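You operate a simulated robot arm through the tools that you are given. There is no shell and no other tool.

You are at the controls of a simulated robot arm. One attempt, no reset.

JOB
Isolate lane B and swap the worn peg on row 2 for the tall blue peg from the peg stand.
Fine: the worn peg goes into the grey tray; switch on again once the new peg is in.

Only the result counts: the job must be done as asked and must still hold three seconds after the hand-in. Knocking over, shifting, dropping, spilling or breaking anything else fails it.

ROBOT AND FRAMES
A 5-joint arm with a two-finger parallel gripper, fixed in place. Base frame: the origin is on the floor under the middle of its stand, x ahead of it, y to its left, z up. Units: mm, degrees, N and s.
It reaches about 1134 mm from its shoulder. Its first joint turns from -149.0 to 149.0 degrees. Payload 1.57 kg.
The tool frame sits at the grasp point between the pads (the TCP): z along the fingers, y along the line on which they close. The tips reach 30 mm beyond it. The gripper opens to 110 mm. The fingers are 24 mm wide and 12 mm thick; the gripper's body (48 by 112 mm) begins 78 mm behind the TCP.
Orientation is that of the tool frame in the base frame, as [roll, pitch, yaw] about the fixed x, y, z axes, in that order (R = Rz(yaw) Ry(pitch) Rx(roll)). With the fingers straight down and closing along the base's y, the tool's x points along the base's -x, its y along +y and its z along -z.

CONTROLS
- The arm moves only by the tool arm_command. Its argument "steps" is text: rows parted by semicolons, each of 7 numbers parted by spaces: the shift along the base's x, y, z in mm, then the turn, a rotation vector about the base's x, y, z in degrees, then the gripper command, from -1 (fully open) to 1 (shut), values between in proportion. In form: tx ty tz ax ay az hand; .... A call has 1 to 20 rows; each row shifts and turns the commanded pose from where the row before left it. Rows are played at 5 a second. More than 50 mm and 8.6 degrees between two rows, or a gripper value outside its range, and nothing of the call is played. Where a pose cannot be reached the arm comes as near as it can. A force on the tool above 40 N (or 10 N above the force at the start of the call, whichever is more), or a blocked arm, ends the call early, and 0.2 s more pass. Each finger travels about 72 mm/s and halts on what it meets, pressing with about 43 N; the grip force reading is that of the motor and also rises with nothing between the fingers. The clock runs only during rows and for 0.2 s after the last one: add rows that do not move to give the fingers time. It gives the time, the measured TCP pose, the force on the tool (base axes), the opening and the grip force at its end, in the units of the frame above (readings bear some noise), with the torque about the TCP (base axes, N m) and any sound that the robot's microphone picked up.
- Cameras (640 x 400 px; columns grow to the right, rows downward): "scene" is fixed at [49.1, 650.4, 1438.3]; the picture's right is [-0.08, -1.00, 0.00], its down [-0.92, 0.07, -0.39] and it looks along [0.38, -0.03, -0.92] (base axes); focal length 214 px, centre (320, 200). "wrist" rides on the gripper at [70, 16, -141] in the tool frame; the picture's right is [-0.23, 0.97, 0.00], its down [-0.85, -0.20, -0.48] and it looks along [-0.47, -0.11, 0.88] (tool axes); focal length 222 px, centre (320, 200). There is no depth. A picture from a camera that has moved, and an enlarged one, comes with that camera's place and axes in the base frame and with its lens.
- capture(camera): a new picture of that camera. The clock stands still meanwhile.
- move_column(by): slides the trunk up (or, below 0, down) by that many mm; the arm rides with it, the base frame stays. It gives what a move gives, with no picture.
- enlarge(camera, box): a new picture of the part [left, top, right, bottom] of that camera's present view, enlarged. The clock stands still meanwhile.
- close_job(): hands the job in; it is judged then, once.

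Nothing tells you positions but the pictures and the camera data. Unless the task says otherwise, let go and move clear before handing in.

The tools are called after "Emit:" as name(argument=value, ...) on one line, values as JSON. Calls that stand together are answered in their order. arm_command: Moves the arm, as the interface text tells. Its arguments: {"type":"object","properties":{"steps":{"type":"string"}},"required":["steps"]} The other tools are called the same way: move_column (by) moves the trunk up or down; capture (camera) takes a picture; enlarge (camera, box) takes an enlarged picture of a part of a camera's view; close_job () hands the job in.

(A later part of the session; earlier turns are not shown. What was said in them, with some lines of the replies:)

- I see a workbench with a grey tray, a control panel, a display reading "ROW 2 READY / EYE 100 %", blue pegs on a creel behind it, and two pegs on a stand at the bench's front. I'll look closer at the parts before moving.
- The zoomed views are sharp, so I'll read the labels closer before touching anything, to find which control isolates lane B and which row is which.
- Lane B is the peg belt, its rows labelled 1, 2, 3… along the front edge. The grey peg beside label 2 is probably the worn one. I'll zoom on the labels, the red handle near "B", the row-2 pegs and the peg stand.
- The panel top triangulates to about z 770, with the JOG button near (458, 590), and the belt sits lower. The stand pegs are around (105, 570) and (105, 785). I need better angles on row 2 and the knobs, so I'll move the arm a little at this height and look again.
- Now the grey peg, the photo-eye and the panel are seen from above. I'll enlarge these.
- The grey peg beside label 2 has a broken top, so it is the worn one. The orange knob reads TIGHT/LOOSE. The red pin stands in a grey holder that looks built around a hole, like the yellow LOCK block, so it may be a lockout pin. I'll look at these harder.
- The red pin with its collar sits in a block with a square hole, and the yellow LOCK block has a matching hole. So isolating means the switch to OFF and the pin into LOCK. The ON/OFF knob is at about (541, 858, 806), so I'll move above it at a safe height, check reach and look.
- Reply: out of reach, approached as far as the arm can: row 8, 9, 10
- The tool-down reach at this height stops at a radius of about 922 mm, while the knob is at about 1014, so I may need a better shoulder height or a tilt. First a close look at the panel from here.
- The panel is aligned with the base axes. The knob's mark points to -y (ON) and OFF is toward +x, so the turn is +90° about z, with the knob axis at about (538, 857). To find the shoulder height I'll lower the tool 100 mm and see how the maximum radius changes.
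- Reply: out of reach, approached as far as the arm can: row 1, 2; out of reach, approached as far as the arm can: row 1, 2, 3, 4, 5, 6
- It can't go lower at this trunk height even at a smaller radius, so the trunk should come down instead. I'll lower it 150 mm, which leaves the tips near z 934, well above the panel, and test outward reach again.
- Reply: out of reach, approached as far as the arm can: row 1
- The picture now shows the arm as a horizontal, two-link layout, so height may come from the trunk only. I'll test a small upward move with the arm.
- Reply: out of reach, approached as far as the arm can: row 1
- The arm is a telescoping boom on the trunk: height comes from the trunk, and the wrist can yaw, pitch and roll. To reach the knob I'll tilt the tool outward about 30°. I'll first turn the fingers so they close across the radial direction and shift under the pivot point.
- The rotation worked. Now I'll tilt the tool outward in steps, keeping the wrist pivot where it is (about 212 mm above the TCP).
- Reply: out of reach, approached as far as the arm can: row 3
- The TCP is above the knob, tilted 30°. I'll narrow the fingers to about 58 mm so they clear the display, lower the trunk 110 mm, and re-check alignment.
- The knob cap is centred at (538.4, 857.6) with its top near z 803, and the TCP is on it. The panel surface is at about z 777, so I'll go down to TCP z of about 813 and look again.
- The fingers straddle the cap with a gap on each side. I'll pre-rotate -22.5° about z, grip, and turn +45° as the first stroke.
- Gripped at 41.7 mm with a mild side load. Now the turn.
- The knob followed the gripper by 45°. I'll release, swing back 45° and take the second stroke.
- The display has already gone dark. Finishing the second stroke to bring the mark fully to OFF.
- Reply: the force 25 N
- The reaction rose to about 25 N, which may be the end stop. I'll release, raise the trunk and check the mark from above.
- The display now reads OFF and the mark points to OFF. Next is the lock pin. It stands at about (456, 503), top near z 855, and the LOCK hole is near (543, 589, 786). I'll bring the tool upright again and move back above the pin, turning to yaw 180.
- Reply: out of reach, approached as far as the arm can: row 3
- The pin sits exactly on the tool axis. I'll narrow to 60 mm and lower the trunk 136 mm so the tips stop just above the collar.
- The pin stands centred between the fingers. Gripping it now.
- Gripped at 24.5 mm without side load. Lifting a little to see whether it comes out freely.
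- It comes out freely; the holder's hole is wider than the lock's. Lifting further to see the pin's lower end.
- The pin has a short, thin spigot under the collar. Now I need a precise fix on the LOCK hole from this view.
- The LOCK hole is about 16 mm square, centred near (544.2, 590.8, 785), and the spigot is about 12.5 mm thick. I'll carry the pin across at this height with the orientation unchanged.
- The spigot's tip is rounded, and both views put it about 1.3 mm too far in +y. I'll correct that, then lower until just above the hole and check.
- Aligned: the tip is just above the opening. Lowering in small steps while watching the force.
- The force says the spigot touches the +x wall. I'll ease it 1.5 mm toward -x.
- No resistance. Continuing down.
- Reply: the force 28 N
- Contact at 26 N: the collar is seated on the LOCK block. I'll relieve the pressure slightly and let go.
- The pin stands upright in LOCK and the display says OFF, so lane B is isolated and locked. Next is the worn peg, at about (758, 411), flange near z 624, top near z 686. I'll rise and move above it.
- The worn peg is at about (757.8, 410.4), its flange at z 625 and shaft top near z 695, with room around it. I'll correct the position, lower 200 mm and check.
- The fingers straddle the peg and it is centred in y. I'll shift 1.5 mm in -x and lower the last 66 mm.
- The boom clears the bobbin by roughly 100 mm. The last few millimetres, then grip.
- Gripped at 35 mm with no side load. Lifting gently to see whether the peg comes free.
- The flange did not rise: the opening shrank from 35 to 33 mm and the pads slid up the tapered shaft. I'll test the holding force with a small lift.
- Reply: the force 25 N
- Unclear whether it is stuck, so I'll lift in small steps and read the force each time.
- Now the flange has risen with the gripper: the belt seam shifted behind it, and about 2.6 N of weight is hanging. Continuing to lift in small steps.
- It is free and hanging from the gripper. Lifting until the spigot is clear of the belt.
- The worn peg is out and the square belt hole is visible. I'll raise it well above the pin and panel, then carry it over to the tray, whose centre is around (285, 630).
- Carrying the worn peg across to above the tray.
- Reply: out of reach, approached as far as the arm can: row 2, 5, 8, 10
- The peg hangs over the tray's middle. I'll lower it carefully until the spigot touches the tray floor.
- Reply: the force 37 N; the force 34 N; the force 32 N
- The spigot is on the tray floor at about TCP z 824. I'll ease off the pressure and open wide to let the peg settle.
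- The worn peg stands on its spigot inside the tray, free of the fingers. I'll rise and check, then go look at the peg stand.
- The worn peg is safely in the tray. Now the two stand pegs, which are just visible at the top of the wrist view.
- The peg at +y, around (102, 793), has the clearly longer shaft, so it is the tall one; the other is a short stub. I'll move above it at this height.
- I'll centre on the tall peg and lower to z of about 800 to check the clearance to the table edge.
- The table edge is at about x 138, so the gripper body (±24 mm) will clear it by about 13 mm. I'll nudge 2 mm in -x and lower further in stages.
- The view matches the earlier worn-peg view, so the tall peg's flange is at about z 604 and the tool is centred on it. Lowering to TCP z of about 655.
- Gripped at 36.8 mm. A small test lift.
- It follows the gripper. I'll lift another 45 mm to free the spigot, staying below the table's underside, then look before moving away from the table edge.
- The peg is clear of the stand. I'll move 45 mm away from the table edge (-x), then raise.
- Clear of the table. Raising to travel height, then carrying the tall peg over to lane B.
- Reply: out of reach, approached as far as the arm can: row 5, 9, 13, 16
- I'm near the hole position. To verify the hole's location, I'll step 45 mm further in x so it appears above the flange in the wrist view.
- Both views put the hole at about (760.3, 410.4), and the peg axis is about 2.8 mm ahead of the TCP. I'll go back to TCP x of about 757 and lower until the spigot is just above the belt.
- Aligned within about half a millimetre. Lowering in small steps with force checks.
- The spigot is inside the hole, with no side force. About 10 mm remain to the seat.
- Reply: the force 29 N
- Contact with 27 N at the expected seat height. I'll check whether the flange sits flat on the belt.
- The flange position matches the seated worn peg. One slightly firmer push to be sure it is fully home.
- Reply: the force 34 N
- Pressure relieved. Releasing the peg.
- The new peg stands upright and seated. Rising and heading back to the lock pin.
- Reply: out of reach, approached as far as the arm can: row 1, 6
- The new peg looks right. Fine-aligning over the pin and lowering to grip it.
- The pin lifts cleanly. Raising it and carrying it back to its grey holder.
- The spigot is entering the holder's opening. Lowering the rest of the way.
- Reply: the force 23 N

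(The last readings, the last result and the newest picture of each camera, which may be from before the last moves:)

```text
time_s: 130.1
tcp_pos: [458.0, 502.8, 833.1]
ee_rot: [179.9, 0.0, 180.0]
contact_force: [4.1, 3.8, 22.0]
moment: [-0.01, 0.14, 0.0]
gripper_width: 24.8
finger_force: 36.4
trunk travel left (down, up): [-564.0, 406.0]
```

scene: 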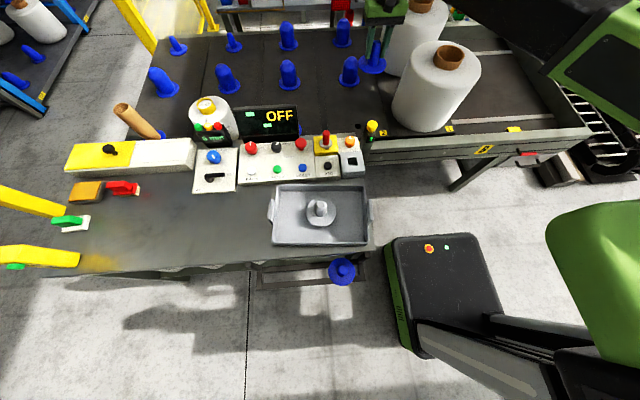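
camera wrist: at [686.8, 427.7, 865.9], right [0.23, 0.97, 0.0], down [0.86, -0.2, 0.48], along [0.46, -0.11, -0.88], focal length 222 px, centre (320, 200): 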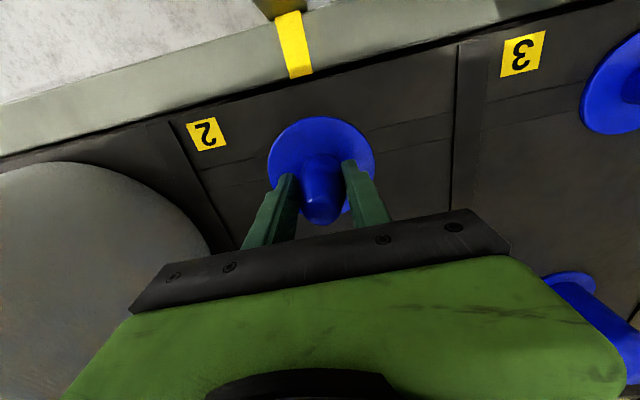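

The collar is on the holder. Relieving, then releasing.

Emit:
move_column(by=1)

Emit:
arm_command(steps="0 0 0 0 0 0 0.3; 0 0 0 0 0 0 0; 0 0 0 0 0 0 -0.09; 0 0 0 0 0 0 -0.09")

Emit:
enlarge(camera="wrist", box=[220, 110, 420, 235])

Emit:
enlarge(camera="scene", box=[330, 130, 380, 180])

```text
time_s: 130.6
tcp_pos: [455.2, 502.3, 832.4]
ee_rot: [180.0, -0.1, -180.0]
contact_force: [2.4, 2.1, 5.1]
moment: [0.04, -0.11, 0.04]
gripper_width: 24.7
finger_force: 37.0
trunk travel left (down, up): [-565.0, 405.0]
```

```text
time_s: 131.6
tcp_pos: [456.7, 503.0, 830.8]
ee_rot: [-180.0, 0.0, 180.0]
contact_force: [0.1, -0.5, -0.4]
moment: [0.0, 0.02, -0.02]
gripper_width: 59.8
finger_force: 0.1
trunk travel left (down, up): [-565.0, 405.0]
```

```text
3.20 times, centred on (320, 172) of wrist
camera zoom: at [386.9, 519.0, 973.0], right [0.23, 0.97, 0.0], down [0.86, -0.2, 0.48], along [0.46, -0.11, -0.88], focal length 711 px, centre (320, 288)
```

zoom: 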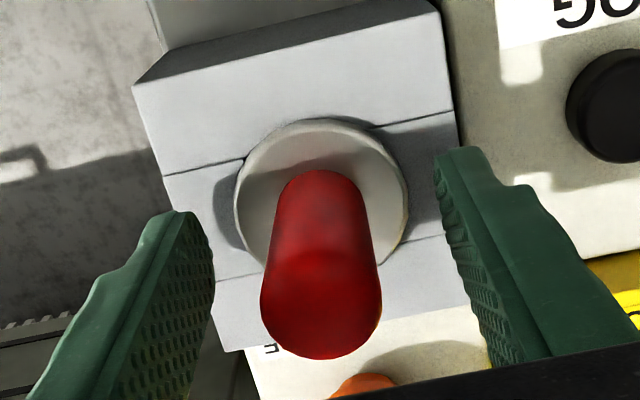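

```text
8.00 times, centred on (355, 155) of scene
camera zoom: at [49.1, 650.4, 1438.3], right [-0.08, -1.0, 0.0], down [-0.92, 0.07, -0.39], along [0.38, -0.03, -0.92], focal length 1716 px, centre (40, 560)
```

zoom: 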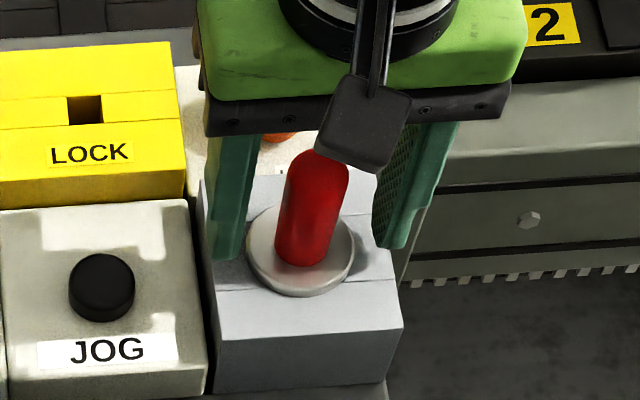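

The pin is back in its holder exactly as it was. Now the switch: I'll rise, return to the knob with the same tilted approach, and turn it back to ON.

Emit:
move_column(by=132)

Emit:
arm_command(steps="3.6 37.8 0 0 0 8.27 -0.055; 3.6 37.8 0 0 0 8.27 -0.055; 3.6 37.8 0 0 0 8.27 -0.055; 3.6 37.8 0 0 0 8.27 -0.055; 3.6 37.8 0 0 0 8.27 -0.055; 3.6 37.8 0 0 0 8.27 -0.055; 3.7 38 0 0 0 8.27 -0.055; 0 0 0 0 0 0 -0.055; 0 0 0 0 0 0 -0.055")

Emit:
enlarge(camera="scene", box=[310, 60, 400, 150])

Emit:
capture(camera="scene")

```text
time_s: 133.2
tcp_pos: [456.4, 502.3, 963.6]
ee_rot: [-179.9, -0.2, 179.9]
contact_force: [-0.1, 0.0, -0.1]
moment: [-0.04, 0.02, -0.01]
gripper_width: 60.0
finger_force: 0.1
trunk travel left (down, up): [-697.0, 273.0]
```

```text
time_s: 135.2
tcp_pos: [482.5, 766.9, 964.8]
ee_rot: [179.9, -0.2, -122.1]
contact_force: [-1.0, -0.4, -0.1]
moment: [-0.02, -0.01, -0.02]
gripper_width: 58.0
finger_force: 0.0
out of reach, approached as far as the arm can: row 3
trunk travel left (down, up): [-697.0, 273.0]
```

```text
4.44 times, centred on (355, 105) of scene
camera zoom: at [49.1, 650.4, 1438.3], right [-0.08, -1.0, 0.0], down [-0.92, 0.07, -0.39], along [0.38, -0.03, -0.92], focal length 953 px, centre (164, 622)
```

zoom: 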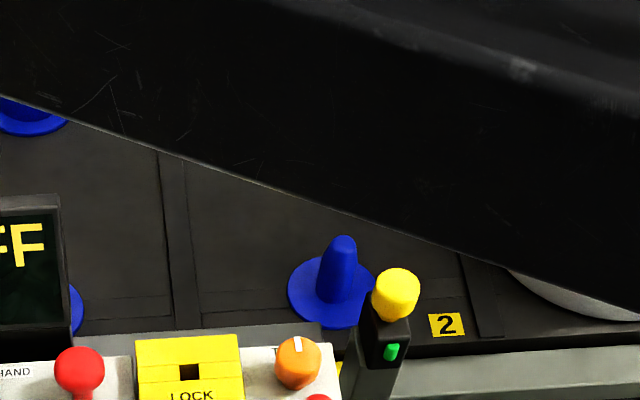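

```text
taken
```

scene: 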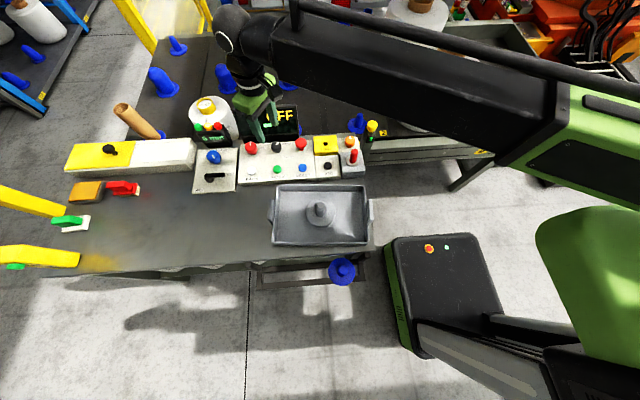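

Tilting outward again as before.

Emit:
arm_command(steps="14.7 23.5 1.8 6.353 -3.985 0 -0.055; 14.4 23 5.4 6.353 -3.985 0 -0.055; 14 22.3 8.9 6.353 -3.985 0 -0.055; 13.2 21.1 12.3 6.353 -3.985 0 -0.055; 0 0 0 0 0 0 -0.055; 0 0 0 0 0 0 -0.055")

Emit:
move_column(by=-110)

Emit:
enlarge(camera="wrist", box=[270, 70, 350, 150])

```text
time_s: 136.6
tcp_pos: [538.5, 855.2, 995.9]
ee_rot: [-180.0, 29.9, -122.0]
contact_force: [-0.5, 0.3, -0.4]
moment: [0.02, -0.01, -0.06]
gripper_width: 58.0
finger_force: 0.1
trunk travel left (down, up): [-697.0, 273.0]
```

```text
time_s: 138.1
tcp_pos: [538.2, 854.6, 885.2]
ee_rot: [180.0, 29.9, -122.2]
contact_force: [-0.1, 0.0, 0.2]
moment: [-0.01, -0.04, 0.02]
gripper_width: 58.1
finger_force: 0.1
trunk travel left (down, up): [-587.0, 383.0]
```

```text
5.00 times, centred on (310, 110) of wrist
camera zoom: at [455.6, 752.9, 973.1], right [-0.72, 0.68, 0.11], down [0.44, 0.32, 0.84], along [0.54, 0.65, -0.53], focal length 1111 px, centre (370, 650)
```

zoom: 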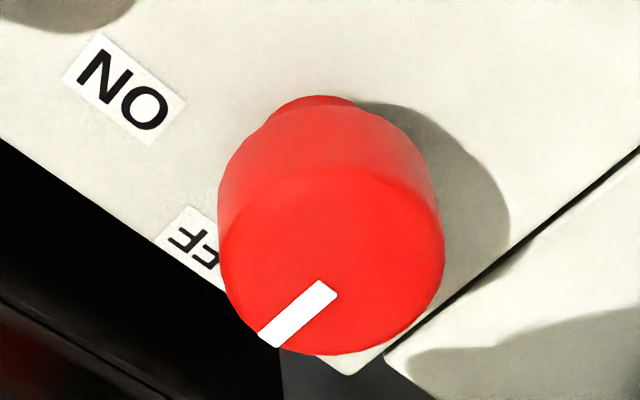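

A 3 mm correction in y, then down over the knob and pre-rotate +22.5°.

Emit:
arm_command(steps="0.4 2.9 0 0 0 0 -0.055; 0 0 0 0 0 0 -0.055; 0 0 0 0 0 0 -0.055")

Emit:
move_column(by=-72)

Emit:
enlarge(camera="wrist", box=[220, 90, 440, 230])

```text
time_s: 138.9
tcp_pos: [539.2, 857.2, 885.6]
ee_rot: [180.0, 29.9, -122.1]
contact_force: [1.0, -0.2, -0.5]
moment: [0.02, 0.03, 0.01]
gripper_width: 58.1
finger_force: 0.1
trunk travel left (down, up): [-587.0, 383.0]
```

```text
time_s: 140.0
tcp_pos: [539.2, 857.2, 813.9]
ee_rot: [179.9, 29.9, -122.1]
contact_force: [-0.7, -1.5, 0.1]
moment: [-0.02, 0.01, -0.02]
gripper_width: 58.3
finger_force: 0.1
trunk travel left (down, up): [-515.0, 455.0]
```

```text
2.86 times, centred on (330, 160) of wrist
camera zoom: at [455.7, 755.7, 901.0], right [-0.72, 0.68, 0.11], down [0.44, 0.32, 0.84], along [0.54, 0.65, -0.53], focal length 635 px, centre (291, 314)
```

zoom: 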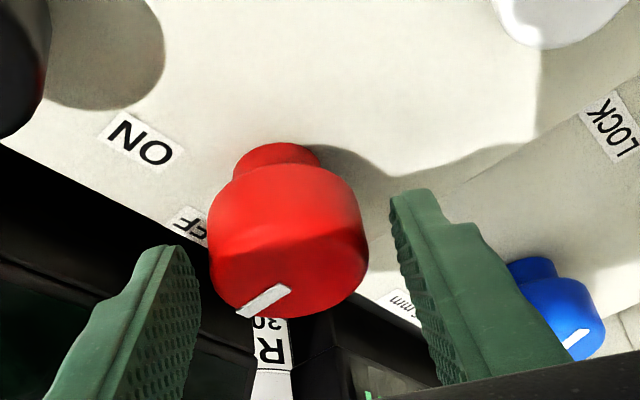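

The fingers straddle the knob as before. Pre-rotating +22.5°, gripping, then turning -45°.

Emit:
arm_command(steps="0 0 0 0 0 7.5 -0.055; 0 0 0 0 0 7.5 -0.055; 0 0 0 0 0 7.5 -0.055; 0 0 0 0 0 0 -0.055; 0 0 0 0 0 0 1; 0 0 0 0 0 0 1; 0 0 0 0 0 0 1")

Emit:
arm_command(steps="0 0 0 0 0 -7.5 1; 0 0 0 0 0 -7.5 1; 0 0 0 0 0 -7.5 1; 0 0 0 0 0 -7.5 1; 0 0 0 0 0 -7.5 1; 0 0 0 0 0 -7.5 1; 0 0 0 0 0 0 1")

Emit:
enlarge(camera="wrist", box=[220, 90, 440, 230])

```text
time_s: 141.6
tcp_pos: [540.1, 857.3, 813.3]
ee_rot: [180.0, 29.9, -99.6]
contact_force: [5.4, 0.6, 1.4]
moment: [0.13, -0.29, -0.03]
gripper_width: 41.0
finger_force: 45.1
trunk travel left (down, up): [-515.0, 455.0]
```

```text
time_s: 143.2
tcp_pos: [538.2, 859.1, 815.0]
ee_rot: [179.9, 30.0, -144.7]
contact_force: [0.1, 9.1, 7.7]
moment: [-0.38, 0.94, 0.01]
gripper_width: 41.4
finger_force: 44.8
trunk travel left (down, up): [-515.0, 455.0]
```

```text
2.86 times, centred on (330, 160) of wrist
camera zoom: at [422.2, 796.3, 901.1], right [-0.4, 0.91, 0.12], down [0.53, 0.13, 0.84], along [0.75, 0.4, -0.53], focal length 635 px, centre (291, 314)
```

zoom: 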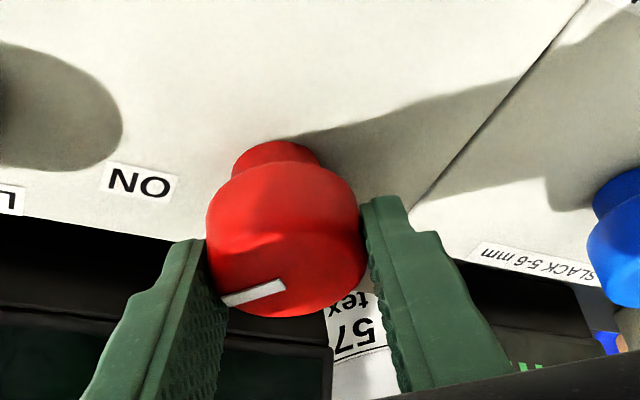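

Half-way. Releasing, swinging back and taking the second stroke.

Emit:
arm_command(steps="0 0 0 0 0 0 -0.055; 0 0 0 0 0 0 -0.055; 0 0 0 0 0 7.5 -0.055; 0 0 0 0 0 7.5 -0.055; 0 0 0 0 0 7.5 -0.055; 0 0 0 0 0 7.5 -0.055; 0 0 0 0 0 7.5 -0.055; 0 0 0 0 0 7.5 -0.055; 0 0 0 0 0 0 -0.055; 0 0 0 0 0 0 1; 0 0 0 0 0 0 1; 0 0 0 0 0 0 1")

Emit:
enlarge(camera="wrist", box=[220, 90, 440, 230])

Emit:
arm_command(steps="0 0 0 0 0 -7.5 1; 0 0 0 0 0 -7.5 1; 0 0 0 0 0 -7.5 1; 0 0 0 0 0 -7.5 1; 0 0 0 0 0 -7.5 1; 0 0 0 0 0 -7.5 1; 0 0 0 0 0 0 1")

Emit:
enlarge(camera="wrist", box=[220, 90, 440, 230])

```text
time_s: 145.8
tcp_pos: [539.9, 857.4, 814.2]
ee_rot: [180.0, 29.8, -99.5]
contact_force: [1.0, 0.0, -0.6]
moment: [0.04, -0.08, -0.03]
gripper_width: 41.5
finger_force: 44.9
trunk travel left (down, up): [-515.0, 455.0]
```

```text
2.86 times, centred on (330, 160) of wrist
camera zoom: at [501.9, 731.5, 901.0], right [-0.93, 0.36, 0.11], down [0.28, 0.46, 0.84], along [0.25, 0.81, -0.53], focal length 635 px, centre (291, 314)
```

zoom: 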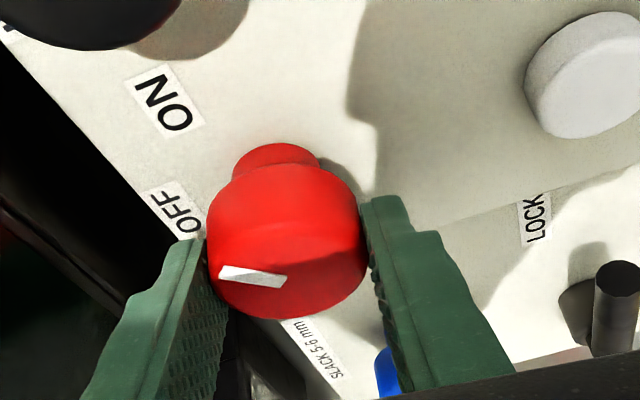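

```text
time_s: 147.4
tcp_pos: [538.0, 858.6, 815.1]
ee_rot: [179.8, 29.8, -144.8]
contact_force: [-6.5, 4.2, -0.2]
moment: [-0.26, 0.52, 0.15]
gripper_width: 41.5
finger_force: 45.2
trunk travel left (down, up): [-515.0, 455.0]
```

```text
2.86 times, centred on (330, 160) of wrist
camera zoom: at [422.2, 796.3, 901.0], right [-0.4, 0.91, 0.11], down [0.53, 0.13, 0.84], along [0.75, 0.4, -0.53], focal length 635 px, centre (291, 314)
```

zoom: 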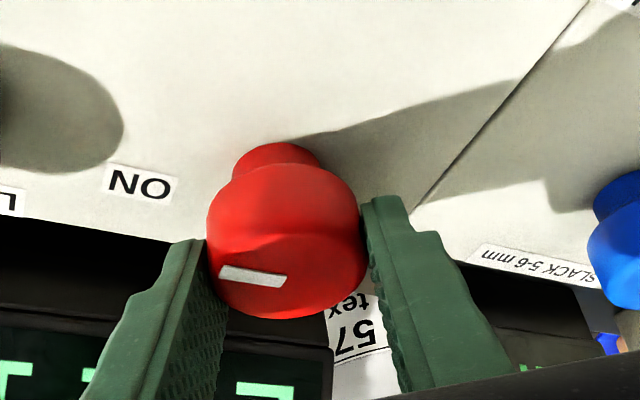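

The mark is back at its original ON position and the display is lit. Releasing and rising.

Emit:
arm_command(steps="0 0 0 0 0 0 -0.055; 0 0 0 0 0 0 -0.055; 0 0 0 0 0 0 -0.055")

Emit:
move_column(by=150)

Emit:
capture(camera="scene")

Emit:
enlarge(camera="scene", box=[200, 90, 380, 200])

Emit:
enlarge(camera="wrist", box=[200, 20, 400, 140])

```text
time_s: 148.2
tcp_pos: [539.5, 858.7, 813.7]
ee_rot: [-179.9, 29.8, -144.6]
contact_force: [-0.6, 0.7, 0.4]
moment: [0.01, -0.02, 0.01]
gripper_width: 58.2
finger_force: 0.0
trunk travel left (down, up): [-515.0, 455.0]
```

```text
time_s: 149.9
tcp_pos: [539.2, 858.3, 964.0]
ee_rot: [-179.9, 29.8, -144.6]
contact_force: [0.0, -0.3, -0.5]
moment: [0.0, -0.01, 0.01]
gripper_width: 57.9
finger_force: 0.1
trunk travel left (down, up): [-665.0, 305.0]
```

```text
taken
```

scene: 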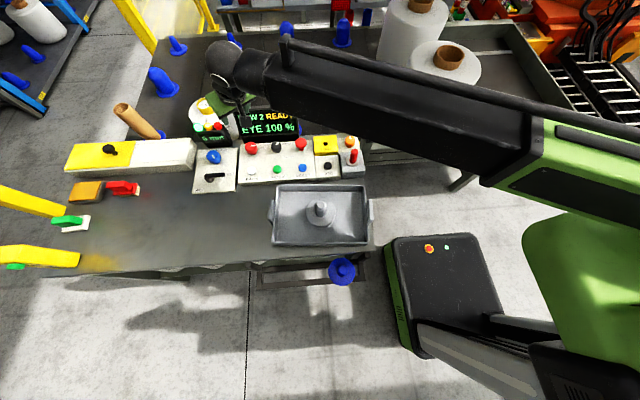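

```text
3.56 times, centred on (290, 145) of scene
camera zoom: at [49.1, 650.4, 1438.3], right [-0.08, -1.0, 0.0], down [-0.92, 0.07, -0.39], along [0.38, -0.03, -0.92], focal length 763 px, centre (427, 396)
```

zoom: 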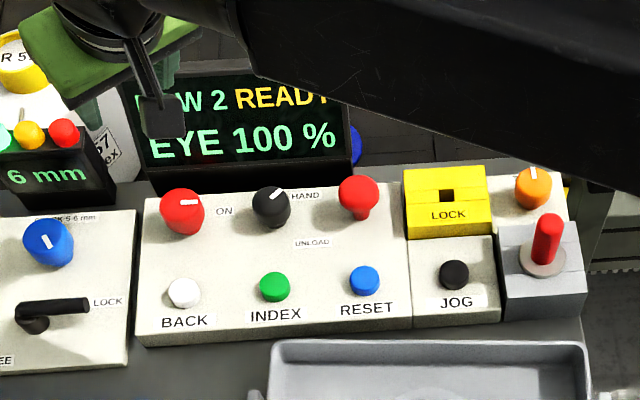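

```text
3.20 times, centred on (300, 80) of wrist
camera zoom: at [423.3, 795.7, 1050.8], right [-0.4, 0.91, 0.11], down [0.53, 0.13, 0.84], along [0.75, 0.4, -0.53], focal length 711 px, centre (384, 584)
```

zoom: 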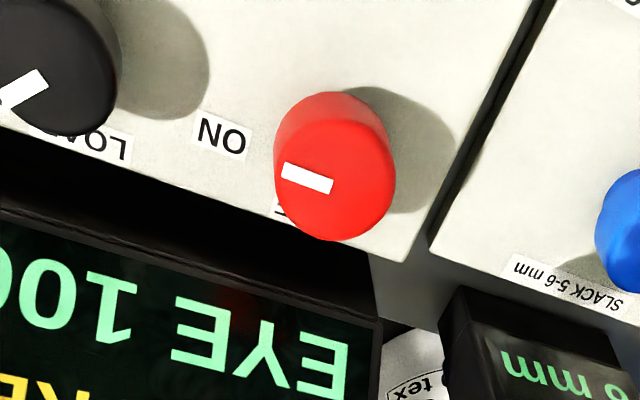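

The display shows "ROW 2 READY, EYE 100 %", the knob is at ON and the pin is in its holder. I'll straighten the tool, rise and withdraw to check everything.

Emit:
arm_command(steps="-20.3 -14.4 -12.3 -4.343 6.113 0 -0.055; -21.4 -15.2 -8.9 -4.343 6.113 0 -0.055; -22.2 -15.7 -5.4 -4.343 6.113 0 -0.055; -22.6 -16 -1.8 -4.343 6.113 0 -0.055; 0 0 0 0 0 0 -0.055; 0 0 0 0 0 0 -0.055")

Emit:
move_column(by=180)

Emit:
arm_command(steps="0 -35 0 0 0 -5 -0.055; 0 -35 0 0 0 -5 -0.055; 0 -35 0 0 0 -5 -0.055; 0 -35 0 0 0 -5 -0.055; 0 -35 0 0 0 -5 -0.055; 0 -35 0 0 0 -5 -0.055; 0 -35 0 0 0 -5 -0.055; -5 -35 0 0 0 0 -0.055; -15 -35 0 0 0 0 -0.055; -15 -35 0 0 0 0 -0.055; 0 0 0 0 0 0 -0.055; 0 0 0 0 0 0 -0.055")

Emit:
capture(camera="scene")

Emit:
enlarge(camera="scene", box=[300, 80, 400, 180])

Emit:
enlarge(camera="scene", box=[180, 90, 400, 300])

```text
time_s: 151.3
tcp_pos: [452.3, 799.3, 931.1]
ee_rot: [180.0, -0.3, -144.7]
contact_force: [-1.1, 0.4, -0.3]
moment: [0.01, -0.02, 0.03]
gripper_width: 58.4
finger_force: 0.0
trunk travel left (down, up): [-665.0, 305.0]
```

```text
time_s: 153.3
tcp_pos: [452.9, 798.5, 1111.9]
ee_rot: [-179.8, -0.1, -144.6]
contact_force: [0.6, -0.4, 0.4]
moment: [-0.04, 0.05, -0.03]
gripper_width: 58.1
finger_force: 0.0
trunk travel left (down, up): [-845.0, 125.0]
```

```text
time_s: 155.9
tcp_pos: [419.3, 449.4, 1113.7]
ee_rot: [180.0, -0.2, -179.6]
contact_force: [-0.7, -0.2, 0.6]
moment: [-0.02, 0.01, 0.02]
gripper_width: 57.9
finger_force: 0.1
trunk travel left (down, up): [-845.0, 125.0]
```

```text
taken
```

scene: 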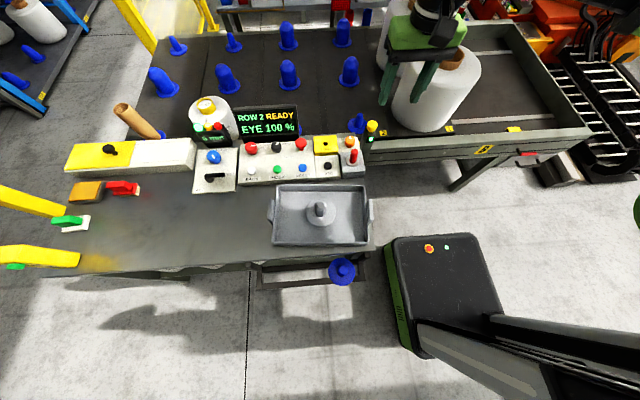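

```text
4.00 times, centred on (350, 130) of scene
camera zoom: at [49.1, 650.4, 1438.3], right [-0.08, -1.0, 0.0], down [-0.92, 0.07, -0.39], along [0.38, -0.03, -0.92], focal length 858 px, centre (200, 480)
```

zoom: 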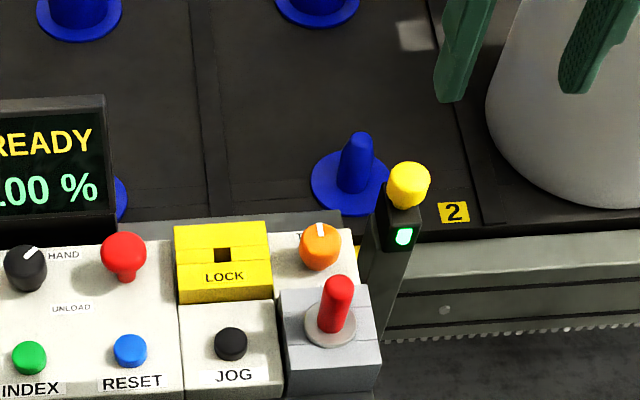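

```text
1.90 times, centred on (290, 195) of scene
camera zoom: at [49.1, 650.4, 1438.3], right [-0.08, -1.0, 0.0], down [-0.92, 0.07, -0.39], along [0.38, -0.03, -0.92], focal length 408 px, centre (377, 210)
```

zoom: 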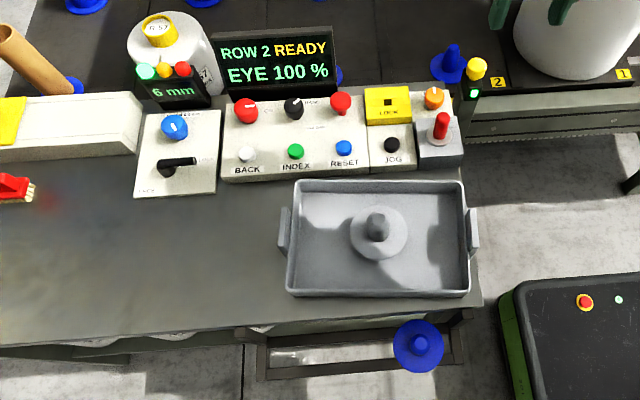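

Everything looks in order. One last close check that the new peg's flange sits flat and the worn peg is stable in the tray.

Emit:
enlarge(camera="scene", box=[340, 105, 385, 140])

Emit:
enlarge(camera="scene", box=[290, 185, 350, 235])

Emit:
enlarge(camera="wrist", box=[270, 110, 400, 220])

```text
11.43 times, centred on (362, 122) of scene
camera zoom: at [49.1, 650.4, 1438.3], right [-0.08, -1.0, 0.0], down [-0.92, 0.07, -0.39], along [0.38, -0.03, -0.92], focal length 2451 px, centre (-166, 1086)
```

zoom: 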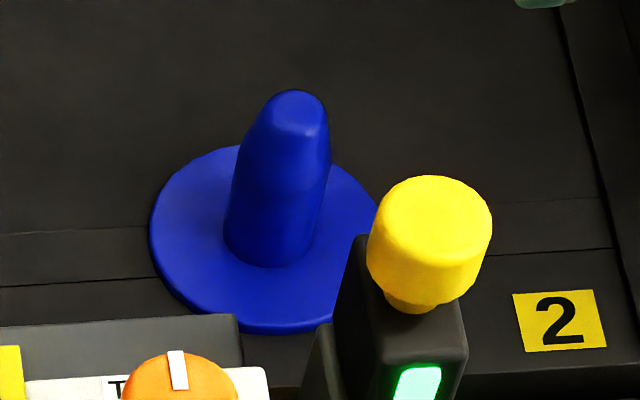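

```text
8.00 times, centred on (320, 210) of scene
camera zoom: at [49.1, 650.4, 1438.3], right [-0.08, -1.0, 0.0], down [-0.92, 0.07, -0.39], along [0.38, -0.03, -0.92], focal length 1716 px, centre (320, 120)
```

zoom: 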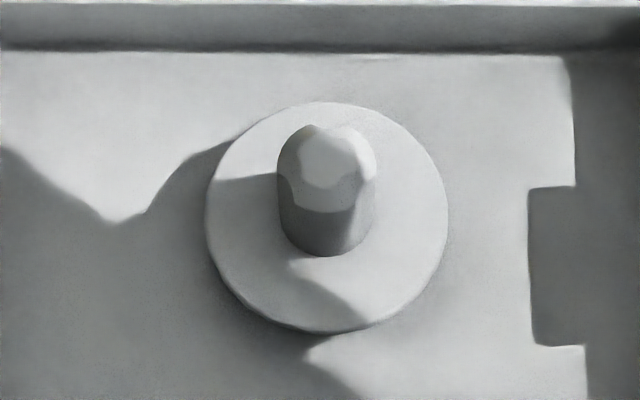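

```text
3.64 times, centred on (335, 165) of wrist
camera zoom: at [349.0, 465.6, 1253.1], right [0.22, 0.98, 0.0], down [0.86, -0.19, 0.48], along [0.46, -0.11, -0.88], focal length 808 px, centre (266, 327)
```

zoom: 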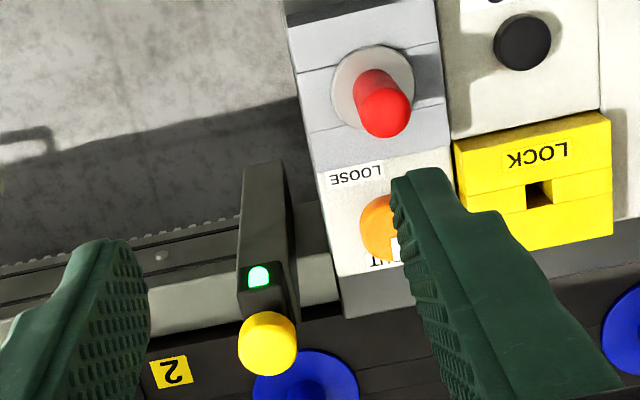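

The new tall peg sits flat and upright on row 2, and the worn peg stands in the grey tray. The lock pin is back in its holder, the switch is ON and the display reads ROW 2 READY. The arm is clear with an empty gripper, so I'm handing in.

Emit:
close_job()

```text
The job is handed in.
```

The peg swap on lane B is finished and handed in; the hand-in gave no pass or fail result.

- **Isolation:** I turned the lane's switch to OFF and put the red pin in the LOCK block before touching any peg. The task didn't mention the pin; I used it because its spigot fits the LOCK hole.
- **Worn peg:** the grey peg from row 2 is in the grey tray, standing upright on its spigot. It slipped in the grip on the first pull, then lifted out freely.
- **New peg:** the tall blue peg from the stand is in the row 2 hole, upright with its flange flat on the belt.
- **Switched back on:** the pin is back in its grey holder and the switch is at ON. The display again reads "ROW 2 READY, EYE 100 %".

The gripper is empty and the arm is back near its starting position. The final pictures showed nothing else moved or knocked over.
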